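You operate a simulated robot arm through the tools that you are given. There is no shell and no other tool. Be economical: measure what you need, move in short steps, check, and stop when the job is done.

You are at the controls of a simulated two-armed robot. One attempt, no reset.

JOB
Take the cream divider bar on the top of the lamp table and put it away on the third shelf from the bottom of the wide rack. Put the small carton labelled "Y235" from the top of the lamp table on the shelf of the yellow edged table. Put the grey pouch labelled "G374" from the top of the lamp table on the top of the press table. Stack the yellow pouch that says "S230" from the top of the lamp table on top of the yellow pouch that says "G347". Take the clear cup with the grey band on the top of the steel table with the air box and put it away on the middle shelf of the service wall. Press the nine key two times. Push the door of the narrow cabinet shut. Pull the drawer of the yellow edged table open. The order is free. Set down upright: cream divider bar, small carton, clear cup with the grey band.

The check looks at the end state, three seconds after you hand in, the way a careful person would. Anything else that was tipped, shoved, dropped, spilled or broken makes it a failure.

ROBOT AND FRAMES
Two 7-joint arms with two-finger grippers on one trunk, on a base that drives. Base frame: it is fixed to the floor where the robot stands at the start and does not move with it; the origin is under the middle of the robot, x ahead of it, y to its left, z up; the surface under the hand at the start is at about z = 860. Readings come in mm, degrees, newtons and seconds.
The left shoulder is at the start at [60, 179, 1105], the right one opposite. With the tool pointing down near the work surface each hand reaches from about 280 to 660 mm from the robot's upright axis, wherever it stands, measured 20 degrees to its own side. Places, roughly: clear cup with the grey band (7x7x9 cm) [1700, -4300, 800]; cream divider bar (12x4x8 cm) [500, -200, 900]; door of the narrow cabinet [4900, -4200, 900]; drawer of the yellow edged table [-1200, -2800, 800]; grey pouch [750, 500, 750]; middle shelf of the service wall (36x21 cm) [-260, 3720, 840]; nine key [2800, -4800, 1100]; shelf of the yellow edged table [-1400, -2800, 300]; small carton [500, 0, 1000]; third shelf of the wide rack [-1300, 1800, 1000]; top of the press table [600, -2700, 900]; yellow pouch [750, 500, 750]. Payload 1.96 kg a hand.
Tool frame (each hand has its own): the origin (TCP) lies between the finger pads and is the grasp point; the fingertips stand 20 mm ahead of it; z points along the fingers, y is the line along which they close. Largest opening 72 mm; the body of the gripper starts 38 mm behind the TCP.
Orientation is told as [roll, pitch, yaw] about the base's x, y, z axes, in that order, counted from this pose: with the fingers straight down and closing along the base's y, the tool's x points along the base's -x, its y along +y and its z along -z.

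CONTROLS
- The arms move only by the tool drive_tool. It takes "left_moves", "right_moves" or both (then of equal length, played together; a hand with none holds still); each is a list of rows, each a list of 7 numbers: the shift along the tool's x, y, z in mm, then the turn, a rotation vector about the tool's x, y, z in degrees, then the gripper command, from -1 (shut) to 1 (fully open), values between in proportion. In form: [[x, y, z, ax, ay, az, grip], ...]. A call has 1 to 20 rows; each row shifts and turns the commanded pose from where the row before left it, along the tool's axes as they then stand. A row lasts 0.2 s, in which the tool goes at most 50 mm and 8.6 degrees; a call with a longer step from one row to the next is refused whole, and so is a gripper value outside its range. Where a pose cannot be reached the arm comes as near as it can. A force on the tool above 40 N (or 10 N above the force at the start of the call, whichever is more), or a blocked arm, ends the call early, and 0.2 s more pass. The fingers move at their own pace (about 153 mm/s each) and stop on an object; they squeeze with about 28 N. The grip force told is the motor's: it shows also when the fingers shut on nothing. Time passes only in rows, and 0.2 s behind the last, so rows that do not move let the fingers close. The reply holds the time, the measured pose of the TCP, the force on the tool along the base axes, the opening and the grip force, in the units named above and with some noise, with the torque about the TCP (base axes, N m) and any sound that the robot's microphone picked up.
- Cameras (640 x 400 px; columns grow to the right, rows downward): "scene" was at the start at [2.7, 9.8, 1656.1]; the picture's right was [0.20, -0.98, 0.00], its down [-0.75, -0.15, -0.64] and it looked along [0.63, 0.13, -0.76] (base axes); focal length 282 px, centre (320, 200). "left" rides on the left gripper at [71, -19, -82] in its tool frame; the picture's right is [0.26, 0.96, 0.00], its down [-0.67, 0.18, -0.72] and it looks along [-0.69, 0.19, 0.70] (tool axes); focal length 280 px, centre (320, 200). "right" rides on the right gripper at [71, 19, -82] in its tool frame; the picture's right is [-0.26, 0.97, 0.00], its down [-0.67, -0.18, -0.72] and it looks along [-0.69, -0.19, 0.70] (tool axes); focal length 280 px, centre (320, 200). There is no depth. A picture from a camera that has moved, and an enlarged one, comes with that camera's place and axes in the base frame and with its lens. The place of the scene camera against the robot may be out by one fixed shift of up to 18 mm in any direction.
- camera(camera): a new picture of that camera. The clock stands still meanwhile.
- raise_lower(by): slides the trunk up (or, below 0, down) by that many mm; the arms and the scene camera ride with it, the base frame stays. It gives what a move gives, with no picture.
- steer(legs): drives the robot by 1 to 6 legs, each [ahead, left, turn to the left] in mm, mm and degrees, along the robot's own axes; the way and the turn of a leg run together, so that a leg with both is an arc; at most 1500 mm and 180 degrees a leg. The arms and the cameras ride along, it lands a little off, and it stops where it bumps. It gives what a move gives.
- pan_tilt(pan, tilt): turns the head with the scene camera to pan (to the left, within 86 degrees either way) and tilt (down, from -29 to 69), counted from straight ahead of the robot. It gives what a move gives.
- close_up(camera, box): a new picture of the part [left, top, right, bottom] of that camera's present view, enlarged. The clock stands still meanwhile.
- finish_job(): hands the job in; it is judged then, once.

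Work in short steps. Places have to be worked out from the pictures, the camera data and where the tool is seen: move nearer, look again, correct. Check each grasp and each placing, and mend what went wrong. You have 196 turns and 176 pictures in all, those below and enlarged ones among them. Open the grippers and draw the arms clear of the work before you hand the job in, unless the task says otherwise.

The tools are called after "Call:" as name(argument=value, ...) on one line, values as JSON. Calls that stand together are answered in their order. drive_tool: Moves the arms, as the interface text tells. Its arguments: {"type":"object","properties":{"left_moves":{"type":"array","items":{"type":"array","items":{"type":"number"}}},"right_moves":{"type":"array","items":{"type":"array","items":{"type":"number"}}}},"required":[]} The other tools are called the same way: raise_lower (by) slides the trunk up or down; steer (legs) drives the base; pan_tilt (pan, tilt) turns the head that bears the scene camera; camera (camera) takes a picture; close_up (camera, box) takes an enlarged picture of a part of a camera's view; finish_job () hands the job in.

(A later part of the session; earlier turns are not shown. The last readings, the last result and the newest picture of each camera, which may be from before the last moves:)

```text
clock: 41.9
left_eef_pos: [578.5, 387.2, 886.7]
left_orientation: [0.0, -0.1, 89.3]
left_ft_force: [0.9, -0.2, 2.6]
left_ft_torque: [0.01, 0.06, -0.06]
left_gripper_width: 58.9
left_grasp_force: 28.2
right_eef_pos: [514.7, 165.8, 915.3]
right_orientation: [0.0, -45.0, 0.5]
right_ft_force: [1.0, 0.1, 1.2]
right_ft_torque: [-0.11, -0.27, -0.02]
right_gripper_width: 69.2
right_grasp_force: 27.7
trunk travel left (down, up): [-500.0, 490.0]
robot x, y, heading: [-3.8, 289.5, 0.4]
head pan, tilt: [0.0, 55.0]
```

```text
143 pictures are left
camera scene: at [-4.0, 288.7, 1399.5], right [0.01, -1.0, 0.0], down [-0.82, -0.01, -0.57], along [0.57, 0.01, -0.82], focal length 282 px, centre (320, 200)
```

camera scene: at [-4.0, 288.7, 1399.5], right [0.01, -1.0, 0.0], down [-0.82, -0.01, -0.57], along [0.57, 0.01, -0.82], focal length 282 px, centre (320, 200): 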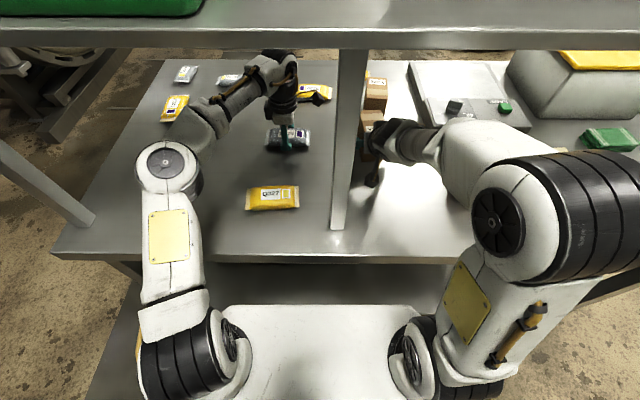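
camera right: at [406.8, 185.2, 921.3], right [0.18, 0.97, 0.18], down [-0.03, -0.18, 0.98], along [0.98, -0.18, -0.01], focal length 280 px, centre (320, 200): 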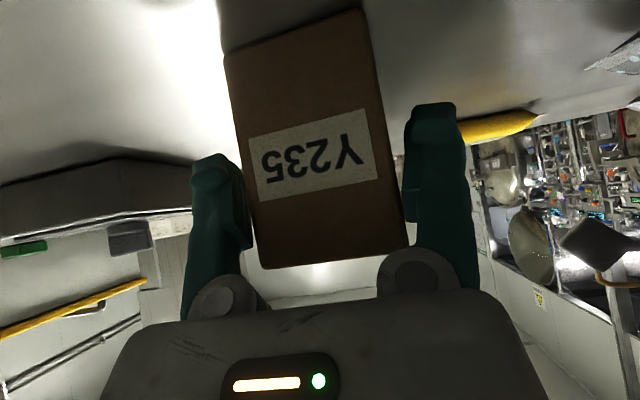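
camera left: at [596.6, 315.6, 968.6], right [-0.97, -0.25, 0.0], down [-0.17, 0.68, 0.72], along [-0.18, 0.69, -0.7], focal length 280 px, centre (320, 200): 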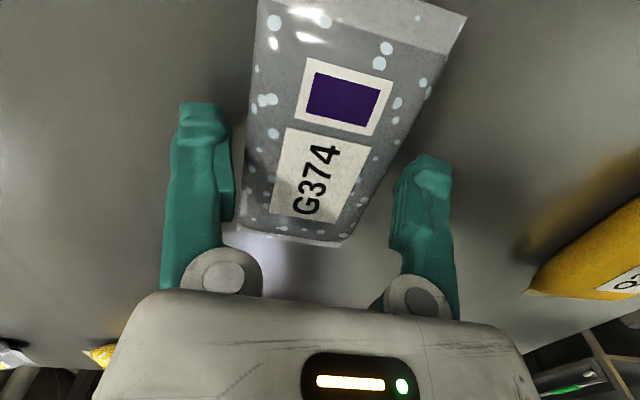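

Left grip on G374 is firm (58.9 mm). The carton is ~69 mm wide, too tight from the front, so I'll release it and grip it from above across its shorter depth. First lift the left and back the right hand off.

Call:
drive_tool(left_moves=[[0, 0, -10, 0, 0, 0, -1], [0, 0, -15, 0, 0, 0, -1], [0, 0, -15, 0, 0, 0, -1], [0, 0, -15, 0, 0, 0, -1], [0, 0, -15, 0, 0, 0, -1]], right_moves=[[0, 0, 0, 0, 0, 0, 1], [0, 0, 0, 0, 0, 0, 1], [4, 0, -10, 0, 0, 0, 1], [4, 0, -30, 0, 0, 0, 1], [4, 0, -30, 0, 0, 0, 1]])

Call:
camera(camera="right")

Call:
camera(camera="left")

```text
clock: 43.1
left_eef_pos: [576.7, 387.0, 956.5]
left_orientation: [-0.1, -0.1, 89.4]
left_ft_force: [-0.4, -1.2, -0.9]
left_ft_torque: [0.0, -0.04, 0.01]
left_gripper_width: 59.1
left_grasp_force: 28.2
right_eef_pos: [455.4, 166.2, 955.9]
right_orientation: [0.0, -44.9, 0.5]
right_ft_force: [-0.1, -0.5, 0.3]
right_ft_torque: [-0.02, 0.0, 0.03]
right_gripper_width: 72.0
right_grasp_force: 0.0
trunk travel left (down, up): [-500.0, 490.0]
robot x, y, heading: [-0.8, 297.4, 0.6]
head pan, tilt: [0.0, 55.0]
```

```text
142 pictures are left
camera right: at [347.5, 185.9, 962.7], right [0.18, 0.97, 0.19], down [-0.03, -0.18, 0.98], along [0.98, -0.18, -0.01], focal length 280 px, centre (320, 200)
```

right: 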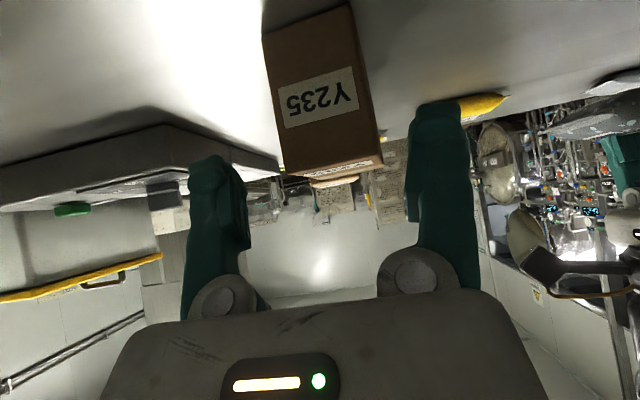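

```text
141 pictures are left
camera left: at [594.8, 316.2, 1038.7], right [-0.97, -0.25, 0.0], down [-0.18, 0.68, 0.72], along [-0.18, 0.69, -0.7], focal length 280 px, centre (320, 200)
```

left: 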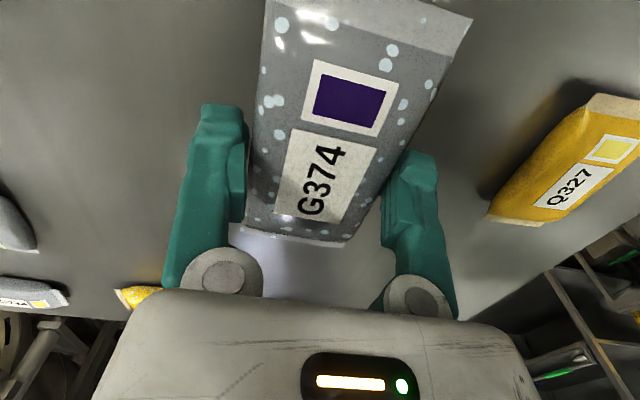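

G374 is held. The carton stands at about x 520–565, y 135–195, top 941. I lower/retreat the right hand to (410,150,905), bring it upright and turn it to yaw −90.

Call:
drive_tool(right_moves=[[22.6, -5.3, 1.4, 0, 0, 0, 1], [22.6, -5.3, 1.4, 0, 0, 0, 1], [22.6, -5.3, 1.4, 0, 0, 0, 1], [0, 0, 0, 0, 7.5, 0, 1], [0, 0, 0, 0, 7.5, 0, 1], [0, 0, 0, 0, 7.5, 0, 1], [0, 0, 0, 0, 7.5, 0, 1], [0, 0, 0, 0, 7.5, 0, 1], [0, 0, 0, 0, 7.5, 0, 1], [0, 0, 0, 0, 0, 8.2, 1], [0, 0, 0, 0, 0, 8.2, 1], [0, 0, 0, 0, 0, 8.2, 1], [0, 0, 0, 0, 0, 8.2, 1], [0, 0, 0, 0, 0, 8.2, 1], [0, 0, 0, 0, 0, 8.2, 1], [0, 0, 0, 0, 0, 8.2, 1], [0, 0, 0, 0, 0, 8.2, 1], [0, 0, 0, 0, 0, 8.2, 1], [0, 0, 0, 0, 0, 8.2, 1], [0, 0, 0, 0, 0, 8.2, 1]])

Call:
camera(camera="right")

Call:
camera(camera="scene")

```text
clock: 47.3
left_eef_pos: [577.9, 387.6, 954.0]
left_orientation: [0.0, 0.0, 89.4]
left_ft_force: [0.1, -0.4, -1.4]
left_ft_torque: [0.01, 0.0, 0.03]
left_gripper_width: 58.7
left_grasp_force: 28.3
right_eef_pos: [405.5, 148.4, 880.3]
right_orientation: [0.3, 0.0, -89.8]
right_ft_force: [0.1, 0.1, -0.5]
right_ft_torque: [0.02, 0.03, 0.0]
right_gripper_width: 72.0
right_grasp_force: 0.1
right hand out of reach, approached as far as the arm can: row 9
trunk travel left (down, up): [-500.0, 490.0]
robot x, y, heading: [-2.2, 292.6, 0.6]
head pan, tilt: [0.0, 55.0]
```

```text
140 pictures are left
camera right: at [423.9, 220.6, 960.0], right [0.97, -0.26, 0.0], down [-0.18, -0.68, 0.71], along [-0.18, -0.69, -0.7], focal length 280 px, centre (320, 200)
```

right: 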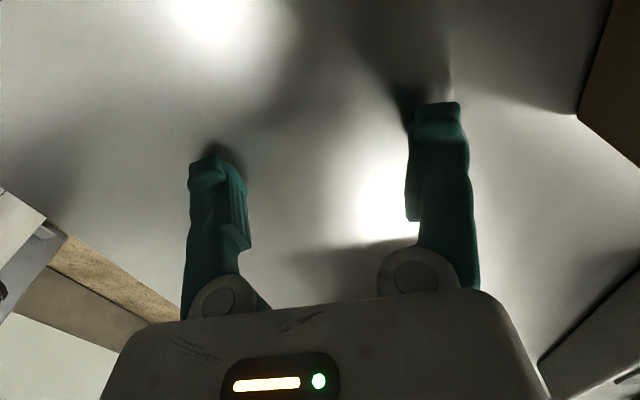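

```text
139 pictures are left
camera scene: at [-3.6, 288.7, 1399.4], right [0.01, -1.0, 0.0], down [-0.82, -0.01, -0.57], along [0.57, 0.01, -0.82], focal length 282 px, centre (320, 200)
```

scene: 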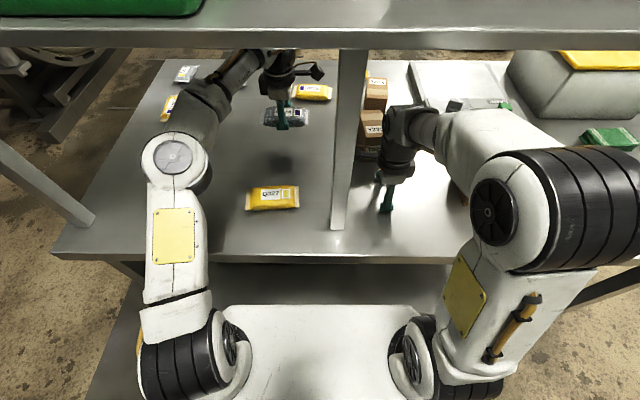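

Right hand is upright at yaw −90. I raise it, shift to y≈70 beside the carton and go forward to x≈543.

Call:
drive_tool(right_moves=[[-26, 0, -15, 0, 0, 0, 1], [-26, 0, -15, 0, 0, 0, 1], [-26, 0, -15, 0, 0, 0, 1], [0, 34, 0, 0, 0, 0, 1], [0, 34, 0, 0, 0, 0, 1], [0, 34, 0, 0, 0, 0, 1], [0, 36, 0, 0, 0, 0, 1], [0, 0, 0, 0, 0, 0, 1]])

Call:
camera(camera="right")

Call:
pan_tilt(pan=-15, tilt=45)

Call:
camera(camera="scene")

```text
clock: 48.4
left_eef_pos: [574.2, 388.8, 958.8]
left_orientation: [-0.1, 0.0, 89.2]
left_ft_force: [0.2, 0.2, -0.9]
left_ft_torque: [-0.03, -0.01, 0.03]
left_gripper_width: 59.1
left_grasp_force: 27.8
right_eef_pos: [419.3, 69.0, 878.1]
right_orientation: [0.0, -0.2, -89.7]
right_ft_force: [-13.7, 1.8, 30.2]
right_ft_torque: [0.02, 0.46, 0.27]
right_gripper_width: 69.8
right_grasp_force: 0.0
right hand out of reach, approached as far as the arm can: row 1, 2, 3, 4, 5
trunk travel left (down, up): [-500.0, 490.0]
robot x, y, heading: [-5.5, 293.4, 0.5]
head pan, tilt: [0.0, 55.0]
stopped in row 5 (right hand): the force on the tool passed its limit at 57 N (the readings are from after the stop); the commanded pose is now the measured one
```

```text
138 pictures are left
camera right: at [437.8, 142.2, 957.6], right [0.97, -0.26, 0.0], down [-0.18, -0.67, 0.72], along [-0.18, -0.69, -0.7], focal length 280 px, centre (320, 200)
```

right: 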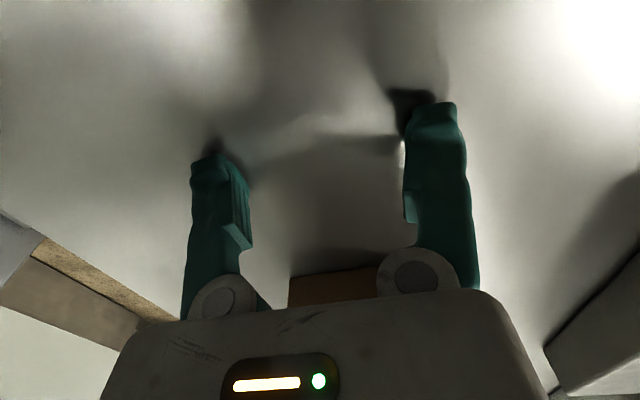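

```text
clock: 49.1
left_eef_pos: [573.3, 389.1, 958.9]
left_orientation: [-0.4, -0.1, 89.2]
left_ft_force: [0.4, -0.1, -1.1]
left_ft_torque: [-0.02, -0.03, 0.01]
left_gripper_width: 59.0
left_grasp_force: 28.3
right_eef_pos: [418.4, 70.2, 878.0]
right_orientation: [0.0, -0.3, -89.7]
right_ft_force: [-9.4, -0.7, 48.9]
right_ft_torque: [-0.02, 1.15, 0.3]
right_gripper_width: 70.2
right_grasp_force: 0.2
trunk travel left (down, up): [-500.0, 490.0]
robot x, y, heading: [-3.5, 293.2, 0.4]
head pan, tilt: [-15.0, 45.0]
```

```text
137 pictures are left
camera scene: at [-3.5, 270.1, 1413.3], right [-0.25, -0.97, 0.0], down [-0.68, 0.18, -0.71], along [0.69, -0.18, -0.7], focal length 282 px, centre (320, 200)
```

scene: 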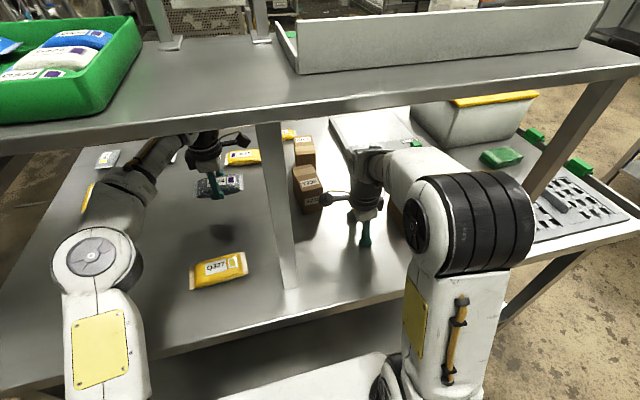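

The right hand couldn't rise (joint limit with the low trunk) and its tips press on the table (~858). I lower the left by 55 mm and raise the trunk 60 mm to relieve it.

Call:
drive_tool(left_moves=[[0, 0, 18, 0, 0, 0, -1], [0, 0, 18, 0, 0, 0, -1], [0, 0, 18, 0, 0, 0, -1], [0, 0, 0, 0, 0, 0, -1]])

Call:
raise_lower(by=60)

Call:
camera(camera="right")

Call:
camera(camera="scene")

```text
clock: 50.0
left_eef_pos: [574.9, 388.1, 906.0]
left_orientation: [-0.2, 0.0, 89.3]
left_ft_force: [-0.4, -0.1, -1.8]
left_ft_torque: [-0.02, 0.01, 0.0]
left_gripper_width: 59.1
left_grasp_force: 28.2
right_eef_pos: [419.9, 69.5, 876.9]
right_orientation: [0.2, -0.3, -89.7]
right_ft_force: [-9.1, 4.4, 33.0]
right_ft_torque: [0.06, 1.6, -0.19]
right_gripper_width: 72.0
right_grasp_force: 0.0
trunk travel left (down, up): [-500.0, 490.0]
robot x, y, heading: [-0.5, 292.4, 0.6]
head pan, tilt: [-15.0, 45.0]
stopped in row 4 (right hand): the force on the tool passed its limit at 62 N (the readings are from after the stop); the commanded pose is now the measured one
```

```text
clock: 51.0
left_eef_pos: [577.8, 386.5, 961.7]
left_orientation: [-0.1, -0.1, 89.4]
left_ft_force: [-0.4, 1.1, 0.2]
left_ft_torque: [0.03, -0.03, -0.01]
left_gripper_width: 59.1
left_grasp_force: 27.7
right_eef_pos: [419.9, 68.6, 930.9]
right_orientation: [-0.5, -0.1, -89.7]
right_ft_force: [1.1, 0.0, -0.4]
right_ft_torque: [0.0, 0.01, 0.0]
right_gripper_width: 71.8
right_grasp_force: 0.1
trunk travel left (down, up): [-560.0, 430.0]
robot x, y, heading: [-2.5, 292.3, 0.4]
head pan, tilt: [-15.0, 45.0]
```

```text
136 pictures are left
camera right: at [440.2, 140.9, 1010.6], right [0.97, -0.26, -0.01], down [-0.17, -0.67, 0.72], along [-0.19, -0.69, -0.7], focal length 280 px, centre (320, 200)
```

right: 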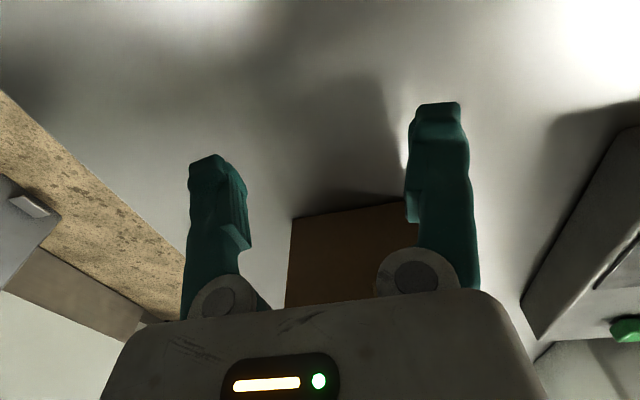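

```text
135 pictures are left
camera scene: at [2.1, 267.3, 1471.0], right [-0.25, -0.97, 0.0], down [-0.68, 0.18, -0.71], along [0.68, -0.18, -0.71], focal length 282 px, centre (320, 200)
```

scene: 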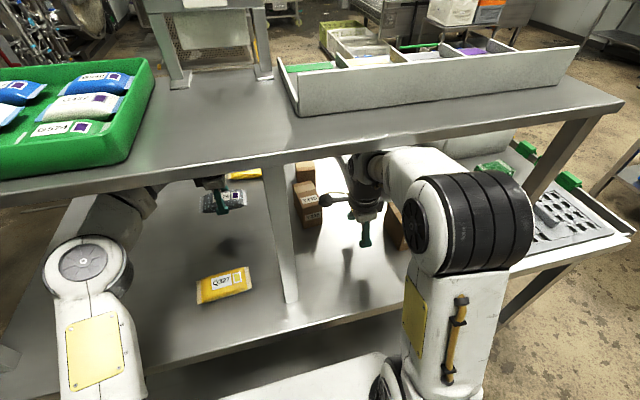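

Clear now. The table surface is at ~858, so the carton is at about x 503–550, y 142–194. I advance the right hand to x≈527 at y≈70 and check with the scene camera.

Call:
drive_tool(right_moves=[[0, 27, 0, 0, 0, 0, 1], [0, 27, 0, 0, 0, 0, 1], [0, 27, 0, 0, 0, 0, 1], [0, 27, 0, 0, 0, 0, 1], [0, 0, 0, 0, 0, 0, 1]])

Call:
pan_tilt(pan=-15, tilt=40)

Call:
close_up(camera="scene", box=[200, 140, 440, 290])

Call:
camera(camera="right")

```text
clock: 52.2
left_eef_pos: [559.0, 381.9, 974.8]
left_orientation: [-1.2, -0.4, 89.3]
left_ft_force: [0.7, -0.3, -1.5]
left_ft_torque: [-0.01, -0.01, -0.03]
left_gripper_width: 59.0
left_grasp_force: 28.4
right_eef_pos: [434.7, 62.2, 936.2]
right_orientation: [2.6, 0.3, -90.1]
right_ft_force: [-0.3, 0.2, 0.0]
right_ft_torque: [0.01, 0.01, -0.01]
right_gripper_width: 71.9
right_grasp_force: 0.1
right hand out of reach, approached as far as the arm can: row 1, 2, 3, 4
trunk travel left (down, up): [-560.0, 430.0]
robot x, y, heading: [0.3, 294.2, 0.4]
head pan, tilt: [-15.0, 45.0]
```

```text
clock: 52.8
left_eef_pos: [559.6, 380.5, 975.4]
left_orientation: [-1.1, -0.6, 89.2]
left_ft_force: [-0.9, 0.7, -0.1]
left_ft_torque: [-0.02, 0.0, 0.01]
left_gripper_width: 59.1
left_grasp_force: 27.7
right_eef_pos: [434.7, 61.2, 936.2]
right_orientation: [2.5, 0.3, -89.9]
right_ft_force: [-1.0, -0.6, -0.5]
right_ft_torque: [0.0, -0.01, 0.01]
right_gripper_width: 72.0
right_grasp_force: 0.1
trunk travel left (down, up): [-560.0, 430.0]
robot x, y, heading: [-5.9, 294.4, 0.5]
head pan, tilt: [-15.0, 40.0]
```

```text
2.67 times, centred on (320, 215) of scene
camera zoom: at [-23.3, 258.2, 1479.5], right [-0.25, -0.97, -0.01], down [-0.61, 0.17, -0.78], along [0.75, -0.19, -0.63], focal length 753 px, centre (320, 160)
```

zoom: 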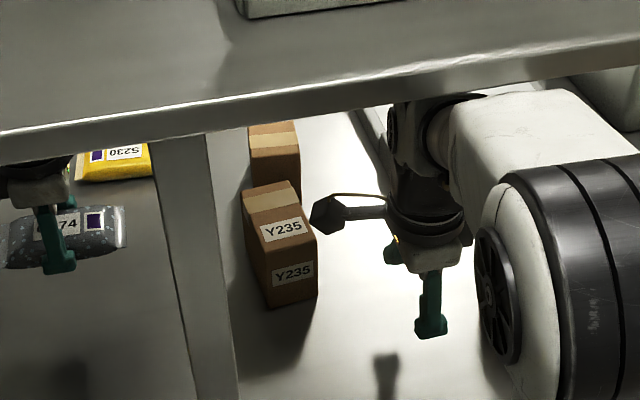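

```text
133 pictures are left
camera right: at [450.3, 133.6, 1017.7], right [0.96, -0.26, 0.04], down [-0.21, -0.68, 0.7], along [-0.15, -0.69, -0.71], focal length 280 px, centre (320, 200)
```

right: 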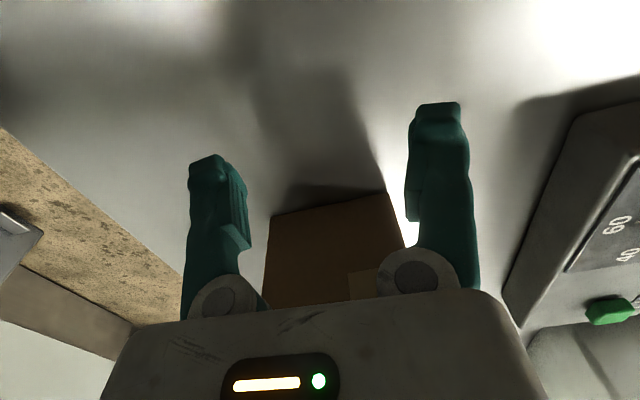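

The robot body leaned slightly: the right forearm is pressing against the upper tier. I back the right hand off and lower the trunk 40 mm at once.

Call:
drive_tool(right_moves=[[0, -15, 0, 0, 0, 0, 1], [0, -15, 0, 0, 0, 0, 1], [0, 0, 0, 0, 0, 0, 1]])

Call:
raise_lower(by=-30)

Call:
camera(camera="scene")

```text
clock: 53.6
left_eef_pos: [559.7, 381.4, 974.9]
left_orientation: [-1.3, -0.6, 89.3]
left_ft_force: [0.1, 0.4, 0.0]
left_ft_torque: [0.0, 0.01, -0.02]
left_gripper_width: 59.0
left_grasp_force: 27.7
right_eef_pos: [435.7, 62.0, 936.8]
right_orientation: [2.5, 0.2, -89.9]
right_ft_force: [0.3, -0.3, 0.7]
right_ft_torque: [0.0, 0.01, -0.03]
right_gripper_width: 72.1
right_grasp_force: 0.2
right hand out of reach, approached as far as the arm can: row 1, 2
trunk travel left (down, up): [-560.0, 430.0]
robot x, y, heading: [-1.5, 294.2, 0.6]
head pan, tilt: [-15.0, 40.0]
```

```text
clock: 54.4
left_eef_pos: [576.8, 387.2, 937.5]
left_orientation: [-0.2, -0.1, 89.4]
left_ft_force: [-0.9, 0.1, -0.4]
left_ft_torque: [0.03, -0.05, 0.01]
left_gripper_width: 59.3
left_grasp_force: 28.3
right_eef_pos: [455.0, 67.7, 904.1]
right_orientation: [2.2, -0.1, -89.6]
right_ft_force: [-1.0, -0.2, -0.4]
right_ft_torque: [0.03, -0.03, -0.01]
right_gripper_width: 72.1
right_grasp_force: 0.1
trunk travel left (down, up): [-530.0, 460.0]
robot x, y, heading: [-2.9, 293.7, 0.6]
head pan, tilt: [-15.0, 40.0]
```

```text
132 pictures are left
camera scene: at [3.5, 266.1, 1450.9], right [-0.25, -0.97, 0.0], down [-0.62, 0.16, -0.77], along [0.74, -0.19, -0.64], focal length 282 px, centre (320, 200)
```

scene: 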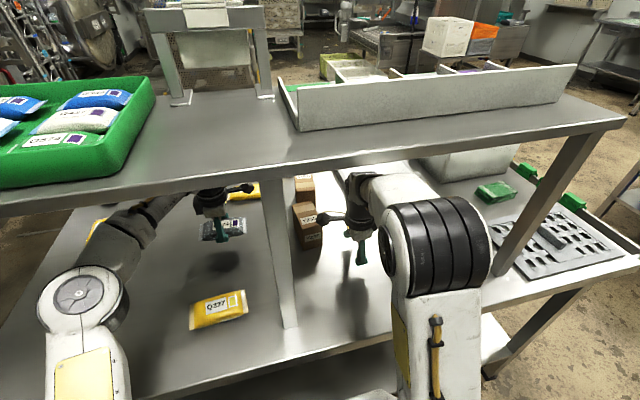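

Posture is level again and the tier items look undisturbed. Tool-down with the right arm is cramped here, so I go back to the 45° approach with a shallower depth (earlier the knuckles hit the carton's top edge). Rotating the right hand back.

Call:
drive_tool(right_moves=[[6, -5, 0, 0, 0, -8.2, 1], [6, -5, 0, 0, 0, -8.2, 1], [6, -5, 0, 0, 0, -8.2, 1], [0, 0, 0, 0, 0, -8.2, 1], [0, 0, 0, 0, 0, -8.2, 1], [0, 0, 0, 0, 0, -8.2, 1], [0, 0, 0, 0, 0, -8.2, 1], [0, 0, 0, 0, 0, -8.2, 1], [0, 0, 0, 0, 0, -8.2, 1], [0, 0, 0, 0, 0, -8.2, 1], [0, 0, 0, 0, 0, -8.2, 1], [0, 0, 0, 0, 0, 0, 1]])

Call:
drive_tool(right_moves=[[0, 0, 0, 0, -7.5, 0, 1], [0, 0, 0, 0, -7.5, 0, 1], [0, 0, 0, 0, -7.5, 0, 1], [0, 0, 0, 0, -7.5, 0, 1], [0, 0, 0, 0, -7.5, 0, 1], [0, 0, 0, 0, -7.5, 0, 1], [0, 0, 0, 0, 0, 0, 1]])

Call:
camera(camera="right")

Call:
camera(camera="scene")

```text
clock: 57.0
left_eef_pos: [578.1, 388.0, 933.0]
left_orientation: [0.0, -0.1, 89.3]
left_ft_force: [0.7, -0.2, -0.6]
left_ft_torque: [-0.03, 0.01, 0.0]
left_gripper_width: 59.1
left_grasp_force: 27.7
right_eef_pos: [438.8, 82.6, 900.0]
right_orientation: [-0.1, -1.8, 0.5]
right_ft_force: [0.7, 0.1, 0.4]
right_ft_torque: [-0.03, 0.0, -0.01]
right_gripper_width: 72.0
right_grasp_force: 0.0
trunk travel left (down, up): [-530.0, 460.0]
robot x, y, heading: [-2.6, 296.4, 0.7]
head pan, tilt: [-15.0, 40.0]
```

```text
clock: 58.6
left_eef_pos: [578.6, 386.7, 933.5]
left_orientation: [0.0, -0.1, 89.3]
left_ft_force: [-0.3, -0.1, -0.8]
left_ft_torque: [0.0, -0.02, -0.02]
left_gripper_width: 59.0
left_grasp_force: 28.4
right_eef_pos: [437.0, 91.0, 900.2]
right_orientation: [2.4, -39.5, 0.5]
right_ft_force: [0.8, -0.8, -0.1]
right_ft_torque: [0.01, 0.0, 0.02]
right_gripper_width: 72.1
right_grasp_force: 0.1
right hand out of reach, approached as far as the arm can: row 6
trunk travel left (down, up): [-530.0, 460.0]
robot x, y, heading: [-3.5, 292.8, 0.7]
head pan, tilt: [-15.0, 40.0]
```

```text
131 pictures are left
camera right: at [330.5, 107.5, 917.3], right [0.17, 0.97, 0.2], down [0.07, -0.21, 0.97], along [0.98, -0.15, -0.11], focal length 280 px, centre (320, 200)
```

right: 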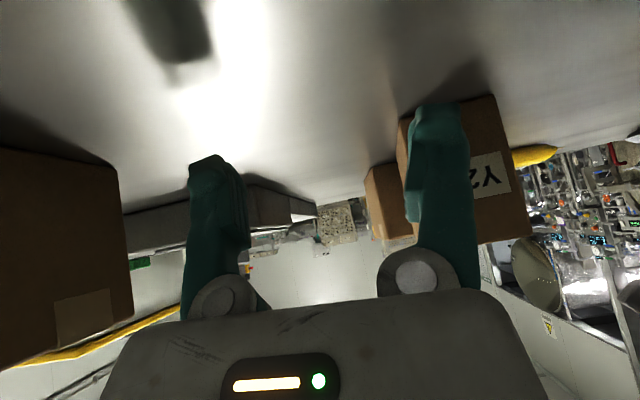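

```text
130 pictures are left
camera scene: at [6.5, 266.7, 1450.1], right [-0.25, -0.97, 0.0], down [-0.62, 0.16, -0.77], along [0.74, -0.19, -0.64], focal length 282 px, centre (320, 200)
```

scene: 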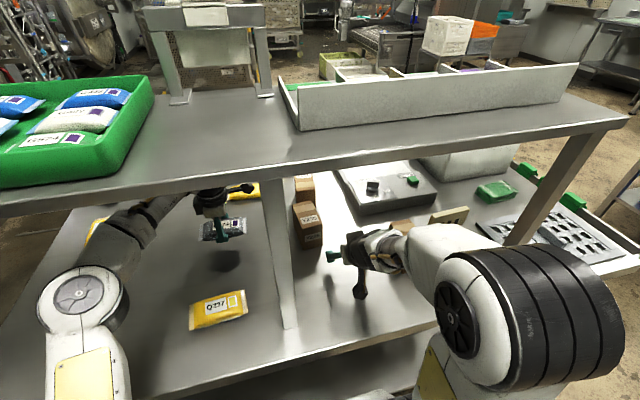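

Carton is now at front x≈510, y 140–196. I align the right hand at y≈168, z≈925 first.

Call:
drive_tool(right_moves=[[-8, 38.5, -9.6, 0.9, -4, -0.75, 1], [-8, 38.5, -9.6, 0.9, 0, -0.75, 1], [0, 0, 0, 0, 0, 0, 1]])

Call:
camera(camera="right")

```text
clock: 59.4
left_eef_pos: [578.7, 388.6, 933.0]
left_orientation: [0.0, -0.1, 89.3]
left_ft_force: [-0.1, 0.2, -0.7]
left_ft_torque: [0.05, 0.03, -0.01]
left_gripper_width: 58.7
left_grasp_force: 27.8
right_eef_pos: [435.4, 165.0, 927.6]
right_orientation: [-0.7, -43.5, 2.4]
right_ft_force: [0.0, 1.1, 0.5]
right_ft_torque: [0.03, 0.01, 0.0]
right_gripper_width: 72.0
right_grasp_force: 0.2
right hand out of reach, approached as far as the arm can: row 1
trunk travel left (down, up): [-530.0, 460.0]
robot x, y, heading: [-3.9, 291.8, 0.1]
head pan, tilt: [-15.0, 40.0]
```

```text
129 pictures are left
camera right: at [328.2, 182.0, 935.9], right [0.16, 0.97, 0.17], down [0.0, -0.17, 0.98], along [0.99, -0.15, -0.03], focal length 280 px, centre (320, 200)
```

right: 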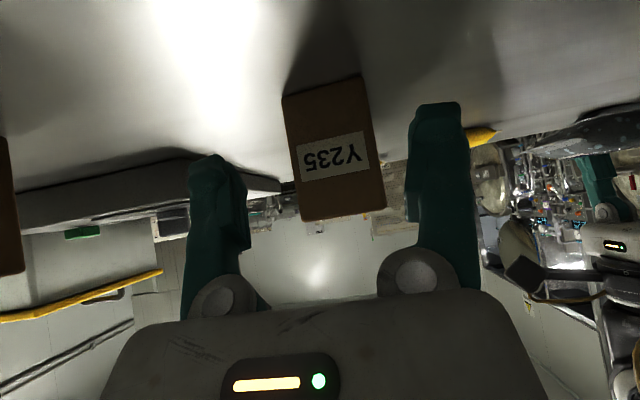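

Aligned; I correct the small yaw and advance to x≈519 at z≈925, then close.

Call:
drive_tool(right_moves=[[0, 0, 0, 1.65, 0, 1.74, 1], [-14.7, 0.75, 14.8, 0, 0, 0, 1], [-14.7, 0.75, 14.8, 0, 0, 0, 1], [-14.7, 0.75, 14.8, 0, 0, 0, 1], [-14.7, 0.75, 14.8, 0, 0, 0, 1], [0, 0, 0, 0, 0, 0, 1], [0, 0, 0, 0, 0, 0, -1], [0, 0, 0, 0, 0, 0, -1], [0, 0, 0, 0, 0, 0, -1]])

Call:
camera(camera="right")

```text
clock: 61.4
left_eef_pos: [578.4, 387.3, 933.7]
left_orientation: [-0.1, -0.1, 89.4]
left_ft_force: [0.2, -0.9, -0.7]
left_ft_torque: [-0.02, 0.02, -0.01]
left_gripper_width: 58.7
left_grasp_force: 28.4
right_eef_pos: [517.0, 168.1, 924.5]
right_orientation: [-0.6, -43.5, 0.0]
right_ft_force: [0.3, 0.7, -0.2]
right_ft_torque: [-0.06, -0.17, 0.01]
right_gripper_width: 69.1
right_grasp_force: 27.9
trunk travel left (down, up): [-530.0, 460.0]
robot x, y, heading: [-3.8, 297.2, 0.4]
head pan, tilt: [-15.0, 40.0]
```

```text
128 pictures are left
camera right: at [410.8, 188.6, 933.5], right [0.2, 0.97, 0.17], down [-0.01, -0.17, 0.98], along [0.98, -0.19, -0.03], focal length 280 px, centre (320, 200)
```

right: 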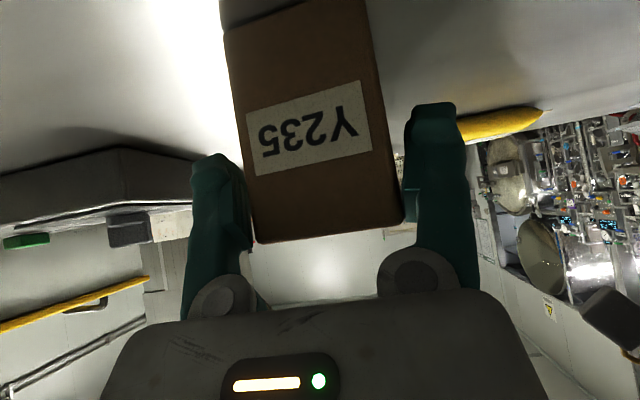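

Grip again stops at 69 mm with full force. I test-lift by 20 mm and see whether the carton comes along.

Call:
drive_tool(right_moves=[[-7, 0, -7.3, 0, 0, 0, -1], [-7, 0, -7.3, 0, 0, 0, -1], [0, 0, 0, 0, 0, 0, -1]])

Call:
camera(camera="right")

```text
clock: 62.2
left_eef_pos: [579.0, 388.4, 933.7]
left_orientation: [0.0, -0.1, 89.3]
left_ft_force: [0.4, -0.2, -0.7]
left_ft_torque: [0.0, 0.03, -0.03]
left_gripper_width: 59.3
left_grasp_force: 27.8
right_eef_pos: [518.2, 167.4, 944.0]
right_orientation: [-0.6, -43.6, -0.1]
right_ft_force: [-0.3, -0.9, -2.3]
right_ft_torque: [-0.01, 0.12, 0.03]
right_gripper_width: 69.0
right_grasp_force: 27.7
trunk travel left (down, up): [-530.0, 460.0]
robot x, y, heading: [-0.9, 296.1, 0.6]
head pan, tilt: [-15.0, 40.0]
```

```text
127 pictures are left
camera right: at [410.5, 188.4, 952.8], right [0.2, 0.96, 0.17], down [0.0, -0.17, 0.98], along [0.98, -0.2, -0.03], focal length 280 px, centre (320, 200)
```

right: 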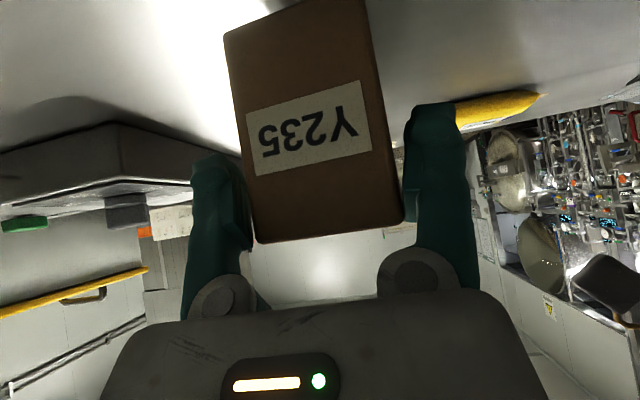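

The carton is held and upright (2 N weight). With both items up, I back straight out 700 mm and check both hands.

Call:
steer(legs=[[-700, 0, 0]])

Call:
pan_tilt(pan=0, tilt=38)

Call:
camera(camera="scene")

```text
clock: 66.0
left_eef_pos: [-116.9, 378.5, 933.5]
left_orientation: [0.0, -0.1, 88.5]
left_ft_force: [0.2, 0.5, -1.3]
left_ft_torque: [0.02, 0.0, 0.0]
left_gripper_width: 59.0
left_grasp_force: 28.0
right_eef_pos: [-181.5, 158.0, 943.6]
right_orientation: [-0.5, -43.5, -0.8]
right_ft_force: [0.5, -0.7, -3.0]
right_ft_torque: [0.03, 0.13, 0.0]
right_gripper_width: 68.6
right_grasp_force: 27.6
trunk travel left (down, up): [-530.0, 460.0]
robot x, y, heading: [-699.3, 291.2, -0.2]
head pan, tilt: [-15.0, 40.0]
```

```text
clock: 66.8
left_eef_pos: [-116.2, 378.0, 934.0]
left_orientation: [0.0, -0.1, 88.5]
left_ft_force: [-0.4, 0.7, -1.1]
left_ft_torque: [-0.01, -0.01, 0.01]
left_gripper_width: 59.0
left_grasp_force: 27.9
right_eef_pos: [-180.9, 159.5, 943.9]
right_orientation: [-0.5, -43.4, -0.8]
right_ft_force: [1.1, 0.0, -2.5]
right_ft_torque: [0.0, 0.12, -0.01]
right_gripper_width: 68.0
right_grasp_force: 27.7
trunk travel left (down, up): [-530.0, 460.0]
robot x, y, heading: [-700.4, 293.0, -0.3]
head pan, tilt: [0.0, 38.0]
```

```text
126 pictures are left
camera scene: at [-685.8, 287.1, 1453.1], right [-0.01, -1.0, 0.0], down [-0.62, 0.0, -0.79], along [0.79, -0.01, -0.62], focal length 282 px, centre (320, 200)
```

scene: 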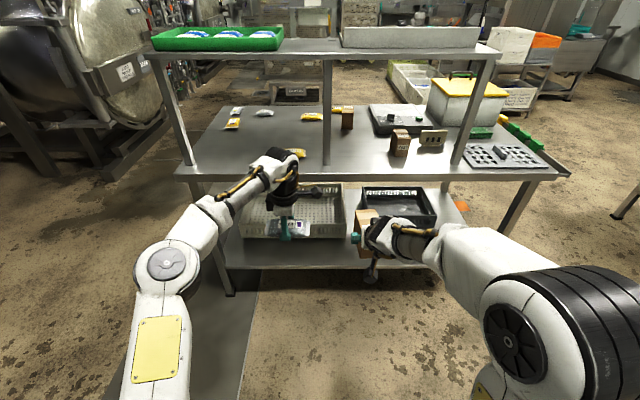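

All still standing on the table, both items held. Heading stays 0; I strafe right along the aisle toward the press table (near end y≈−2000, edge x≈300).

Call:
steer(legs=[[80, 0, 0], [0, -1500, 0], [0, -700, 0]])

Call:
pan_tilt(pan=-25, tilt=30)

Call:
camera(camera="scene")

Call:
pan_tilt(pan=-86, tilt=30)

Call:
camera(camera="scene")

```text
clock: 78.3
left_eef_pos: [-74.5, -1830.9, 933.3]
left_orientation: [0.0, -0.1, 87.4]
left_ft_force: [0.5, -0.7, -1.3]
left_ft_torque: [0.0, 0.02, -0.01]
left_gripper_width: 59.1
left_grasp_force: 27.7
right_eef_pos: [-143.0, -2048.6, 942.8]
right_orientation: [-0.6, -43.6, -1.8]
right_ft_force: [-0.1, -0.3, -3.7]
right_ft_torque: [-0.05, 0.14, -0.01]
right_gripper_width: 66.3
right_grasp_force: 27.5
trunk travel left (down, up): [-530.0, 460.0]
robot x, y, heading: [-657.3, -1906.9, -1.5]
head pan, tilt: [0.0, 38.0]
```

```text
clock: 79.2
left_eef_pos: [-75.5, -1830.3, 933.2]
left_orientation: [-0.1, -0.2, 87.6]
left_ft_force: [1.3, 0.8, -1.5]
left_ft_torque: [-0.01, -0.01, 0.01]
left_gripper_width: 58.5
left_grasp_force: 28.4
right_eef_pos: [-142.3, -2049.4, 943.9]
right_orientation: [-0.6, -43.6, -1.7]
right_ft_force: [0.5, -0.2, -2.6]
right_ft_torque: [0.0, 0.09, -0.02]
right_gripper_width: 66.2
right_grasp_force: 27.7
trunk travel left (down, up): [-530.0, 460.0]
robot x, y, heading: [-658.0, -1904.0, -1.2]
head pan, tilt: [-25.0, 30.0]
```

```text
125 pictures are left
camera scene: at [-650.4, -1949.9, 1465.4], right [-0.44, -0.9, 0.0], down [-0.45, 0.22, -0.87], along [0.78, -0.38, -0.5], focal length 282 px, centre (320, 200)
```

scene: 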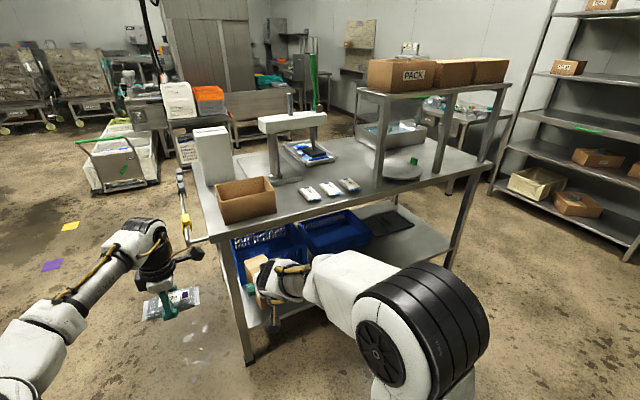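

```text
clock: 80.5
left_eef_pos: [-74.2, -1830.2, 932.8]
left_orientation: [0.0, -0.1, 87.5]
left_ft_force: [-0.6, 0.7, -0.9]
left_ft_torque: [0.05, 0.03, 0.0]
left_gripper_width: 58.9
left_grasp_force: 27.7
right_eef_pos: [-142.4, -2049.1, 943.9]
right_orientation: [-0.6, -43.5, -1.9]
right_ft_force: [-0.2, 0.1, -3.1]
right_ft_torque: [0.01, 0.11, 0.02]
right_gripper_width: 66.2
right_grasp_force: 28.3
trunk travel left (down, up): [-530.0, 460.0]
robot x, y, heading: [-653.5, -1904.2, -1.0]
head pan, tilt: [-85.9, 30.0]
```

```text
124 pictures are left
camera scene: at [-727.1, -2000.2, 1465.5], right [-1.0, -0.05, 0.0], down [-0.02, 0.5, -0.87], along [0.04, -0.86, -0.5], focal length 282 px, centre (320, 200)
```

scene: 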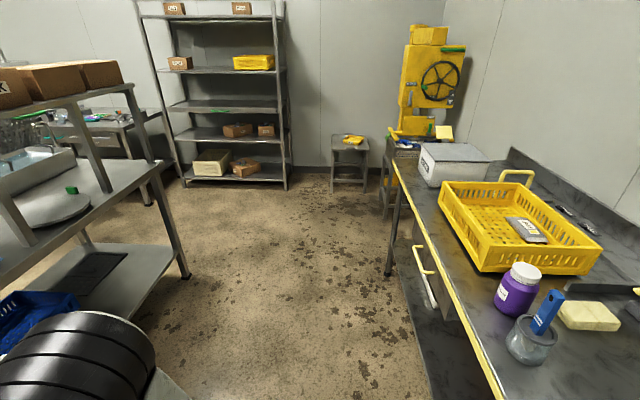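

The carton's grip width has crept from 69 to 66, so I check the right hand closely before going further.

Call:
camera(camera="right")

Call:
pan_tilt(pan=-15, tilt=45)

Call:
close_up(camera="scene", box=[180, 60, 500, 260])

```text
123 pictures are left
camera right: at [-249.2, -2024.2, 952.7], right [0.23, 0.96, 0.17], down [-0.01, -0.17, 0.98], along [0.97, -0.23, -0.03], focal length 280 px, centre (320, 200)
```

right: 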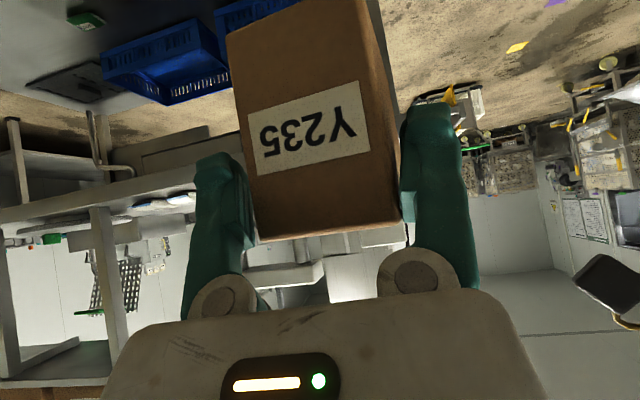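

```text
clock: 81.9
left_eef_pos: [-75.5, -1831.0, 932.5]
left_orientation: [-0.1, -0.1, 87.5]
left_ft_force: [0.5, 1.0, -0.4]
left_ft_torque: [0.0, 0.04, 0.0]
left_gripper_width: 58.9
left_grasp_force: 27.7
right_eef_pos: [-142.5, -2048.5, 943.4]
right_orientation: [-0.6, -43.6, -1.9]
right_ft_force: [-0.3, 0.1, -2.9]
right_ft_torque: [0.0, 0.09, 0.03]
right_gripper_width: 65.6
right_grasp_force: 27.6
trunk travel left (down, up): [-530.0, 460.0]
robot x, y, heading: [-659.3, -1908.0, -1.2]
head pan, tilt: [-15.0, 45.0]
```

```text
2.00 times, centred on (340, 160) of scene
camera zoom: at [-653.5, -1932.8, 1442.9], right [-0.28, -0.96, 0.0], down [-0.68, 0.2, -0.71], along [0.68, -0.2, -0.71], focal length 564 px, centre (280, 280)
```

zoom: 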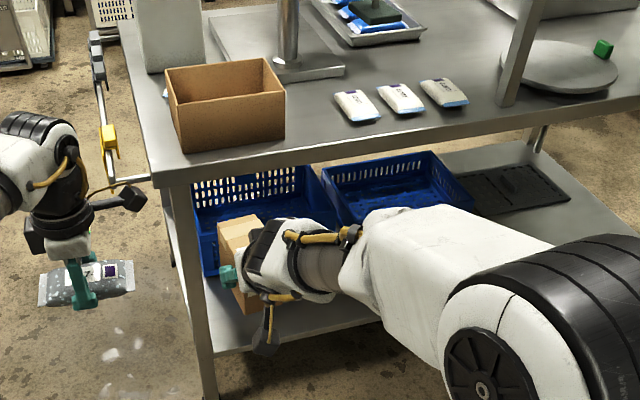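

The carton is simply settling square in the grip (it was slightly skewed). The press table (edge x≈298) has a ~160 mm gap between the brown box and the packets, centred near (390,−2315). I turn the left hand to yaw 0 and pull the right hand in.

Call:
drive_tool(left_moves=[[0, 0, 0, 0, 0, 8.1, -1], [0, 0, 0, 0, 0, 8.1, -1], [0, 0, 0, 0, 0, 8.1, -1], [0, 0, 0, 0, 0, 8.1, -1], [0, 0, 0, 0, 0, 8.1, -1], [0, 0, 0, 0, 0, 8.1, -1], [0, 0, 0, 0, 0, 8.1, -1], [0, 0, 0, 0, 0, 8.1, -1], [0, 0, 0, 0, 0, 8.1, -1], [0, 0, 0, 0, 0, 8.1, -1], [0, 0, 0, 0, 0, 8.1, -1]], right_moves=[[8, 0, -12, 0, 0, 0, -1], [8, 0, -12, 0, 0, 0, -1], [8, 0, -12, 0, 0, 0, -1], [8, 0, -12, 0, 0, 0, -1], [8, 0, -12, 0, 0, 0, -1], [8, 0, -12, 0, 0, 0, -1], [8, 0, -12, 0, 0, 0, -1], [0, 0, 0, 0, 0, 0, -1], [0, 0, 0, 0, 0, 0, -1], [0, 0, 0, 0, 0, 0, -1], [0, 0, 0, 0, 0, 0, -1]])

Call:
steer(legs=[[0, -480, 1.5]])

Call:
pan_tilt(pan=0, tilt=45)

Call:
camera(camera="scene")

```text
clock: 84.3
left_eef_pos: [-73.9, -1830.2, 934.3]
left_orientation: [0.1, -0.1, -1.8]
left_ft_force: [-0.1, 0.2, -1.5]
left_ft_torque: [-0.01, 0.0, 0.0]
left_gripper_width: 59.1
left_grasp_force: 28.0
right_eef_pos: [-241.5, -2045.3, 966.2]
right_orientation: [-0.5, -43.5, -1.8]
right_ft_force: [0.1, -0.3, -3.7]
right_ft_torque: [0.01, 0.07, 0.01]
right_gripper_width: 65.0
right_grasp_force: 28.3
trunk travel left (down, up): [-530.0, 460.0]
robot x, y, heading: [-656.9, -1906.6, -1.2]
head pan, tilt: [-15.0, 45.0]
```

```text
clock: 87.2
left_eef_pos: [-80.8, -2289.5, 933.7]
left_orientation: [0.0, 0.0, 0.1]
left_ft_force: [0.0, -0.4, -1.0]
left_ft_torque: [0.02, -0.03, -0.03]
left_gripper_width: 59.0
left_grasp_force: 27.6
right_eef_pos: [-239.8, -2510.8, 965.7]
right_orientation: [-0.5, -43.5, -0.1]
right_ft_force: [-0.3, -0.9, -2.6]
right_ft_torque: [-0.01, 0.12, 0.01]
right_gripper_width: 64.7
right_grasp_force: 27.6
trunk travel left (down, up): [-530.0, 460.0]
robot x, y, heading: [-662.2, -2384.7, 0.3]
head pan, tilt: [-15.0, 45.0]
```

```text
clock: 87.9
left_eef_pos: [-81.4, -2290.6, 933.2]
left_orientation: [0.1, 0.1, 0.1]
left_ft_force: [-0.2, 0.8, -0.4]
left_ft_torque: [0.04, 0.01, 0.02]
left_gripper_width: 59.1
left_grasp_force: 28.1
right_eef_pos: [-240.3, -2509.3, 966.1]
right_orientation: [-0.7, -43.4, -0.1]
right_ft_force: [0.6, -0.4, -2.5]
right_ft_torque: [-0.02, 0.1, 0.01]
right_gripper_width: 64.4
right_grasp_force: 28.0
trunk travel left (down, up): [-530.0, 460.0]
robot x, y, heading: [-661.2, -2382.1, 0.1]
head pan, tilt: [0.0, 45.0]
```

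```text
121 pictures are left
camera scene: at [-654.1, -2388.4, 1442.8], right [0.01, -1.0, 0.0], down [-0.71, 0.0, -0.71], along [0.71, 0.0, -0.71], focal length 282 px, centre (320, 200)
```

scene: 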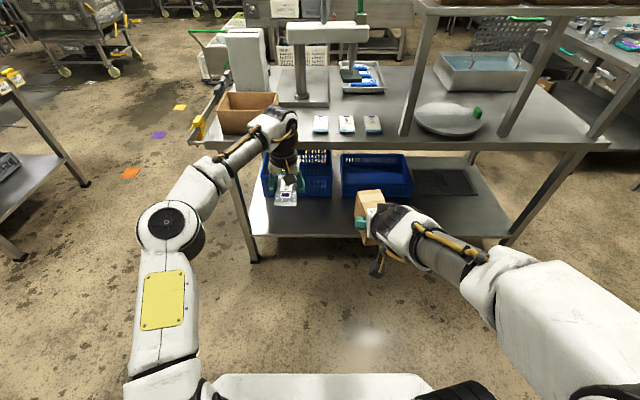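

The gap's centre (y≈−2284) lines up with the left hand (−2290). I drive ahead 465 mm so the pouch is over (385,−2290).

Call:
steer(legs=[[465, 0, 0]])

Call:
camera(camera="scene")

Call:
camera(camera="left")

```text
clock: 90.7
left_eef_pos: [381.1, -2291.9, 933.9]
left_orientation: [0.1, 0.0, -0.2]
left_ft_force: [0.9, 0.2, -1.6]
left_ft_torque: [0.02, 0.01, 0.0]
left_gripper_width: 59.0
left_grasp_force: 28.1
right_eef_pos: [219.2, -2510.4, 965.9]
right_orientation: [-0.6, -43.5, -0.4]
right_ft_force: [-0.3, 0.9, -2.0]
right_ft_torque: [0.0, 0.13, 0.01]
right_gripper_width: 64.2
right_grasp_force: 27.8
trunk travel left (down, up): [-530.0, 460.0]
robot x, y, heading: [-201.8, -2381.2, 0.1]
head pan, tilt: [0.0, 45.0]
```

```text
120 pictures are left
camera scene: at [-192.3, -2386.6, 1442.8], right [0.0, -1.0, 0.0], down [-0.71, 0.0, -0.71], along [0.71, 0.0, -0.71], focal length 282 px, centre (320, 200)
```

scene: 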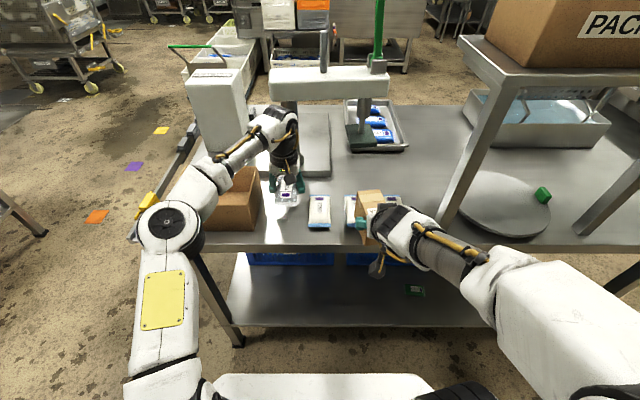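

```text
119 pictures are left
camera left: at [309.4, -2310.6, 1015.5], right [-0.26, 0.97, 0.0], down [0.68, 0.18, 0.72], along [0.69, 0.19, -0.7], focal length 280 px, centre (320, 200)
```

left: 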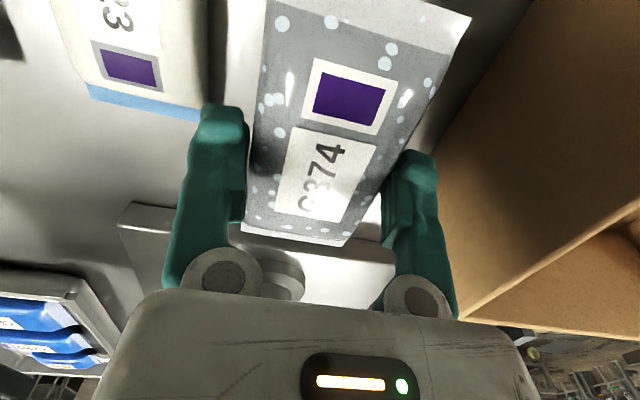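

Clearances look good on both sides. I lower the pouch in steps, watching the force.

Call:
drive_tool(left_moves=[[0, 0, 20, 0, 0, 0, -1], [0, 0, 20, 0, 0, 0, -1], [0, 0, 15, 0, 0, 0, -1], [0, 0, 8, 0, 0, 0, -1], [0, 0, 5, 0, 0, 0, -1]])

Call:
camera(camera="left")

```text
clock: 91.6
left_eef_pos: [380.1, -2290.9, 884.9]
left_orientation: [0.0, -0.9, 0.0]
left_ft_force: [-4.3, 0.5, 21.6]
left_ft_torque: [0.09, 0.52, -0.04]
left_gripper_width: 59.4
left_grasp_force: 28.2
right_eef_pos: [217.2, -2510.2, 967.5]
right_orientation: [-0.7, -43.6, -0.2]
right_ft_force: [0.4, 0.3, -2.3]
right_ft_torque: [-0.03, 0.11, 0.02]
right_gripper_width: 64.1
right_grasp_force: 27.9
trunk travel left (down, up): [-530.0, 460.0]
robot x, y, heading: [-200.8, -2380.2, 0.3]
head pan, tilt: [0.0, 45.0]
stopped in row 4 (left hand): the force on the tool passed its limit at 45 N (the readings are from after the stop); the commanded pose is now the measured one
```

```text
118 pictures are left
camera left: at [307.3, -2310.0, 967.0], right [-0.26, 0.97, 0.0], down [0.66, 0.18, 0.73], along [0.7, 0.19, -0.69], focal length 280 px, centre (320, 200)
```

left: 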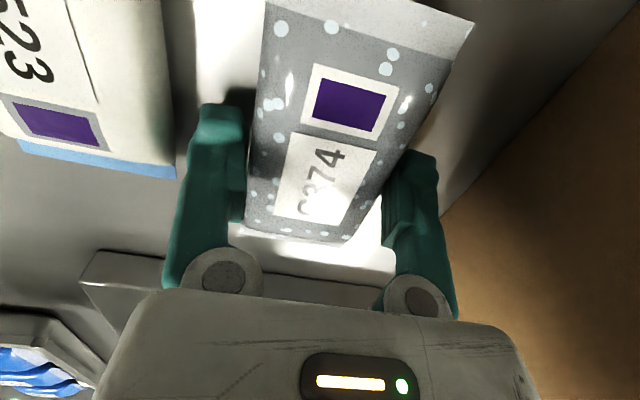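

Contact at z≈885: the pouch rests on the table. I ease up 2 mm, open and lift away.

Call:
drive_tool(left_moves=[[0, 0, -2, 0, 0, 0, -1], [0, 0, 0, 0, 0, 0, 0.95], [0, 0, 0, 0, 0, 0, 1], [0, 0, -10, 0, 0, 0, 1], [0, 0, -25, 0, 0, 0, 1], [0, 0, -30, 0, 0, 0, 1]])

Call:
camera(camera="left")

```text
clock: 93.0
left_eef_pos: [379.4, -2292.4, 949.4]
left_orientation: [0.1, -0.5, -0.1]
left_ft_force: [-0.6, 0.1, -0.5]
left_ft_torque: [0.0, 0.0, -0.01]
left_gripper_width: 72.0
left_grasp_force: 0.1
right_eef_pos: [218.8, -2509.7, 965.8]
right_orientation: [-0.7, -43.5, -0.4]
right_ft_force: [0.0, 0.6, -2.7]
right_ft_torque: [-0.04, 0.12, -0.01]
right_gripper_width: 63.8
right_grasp_force: 28.3
trunk travel left (down, up): [-530.0, 460.0]
robot x, y, heading: [-202.4, -2381.3, 0.1]
head pan, tilt: [0.0, 45.0]
```

```text
117 pictures are left
camera left: at [307.7, -2311.2, 1030.6], right [-0.26, 0.97, 0.0], down [0.67, 0.18, 0.72], along [0.7, 0.19, -0.69], focal length 280 px, centre (320, 200)
```

left: 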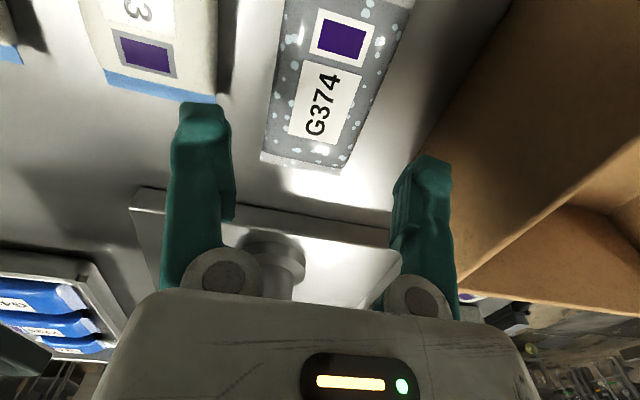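

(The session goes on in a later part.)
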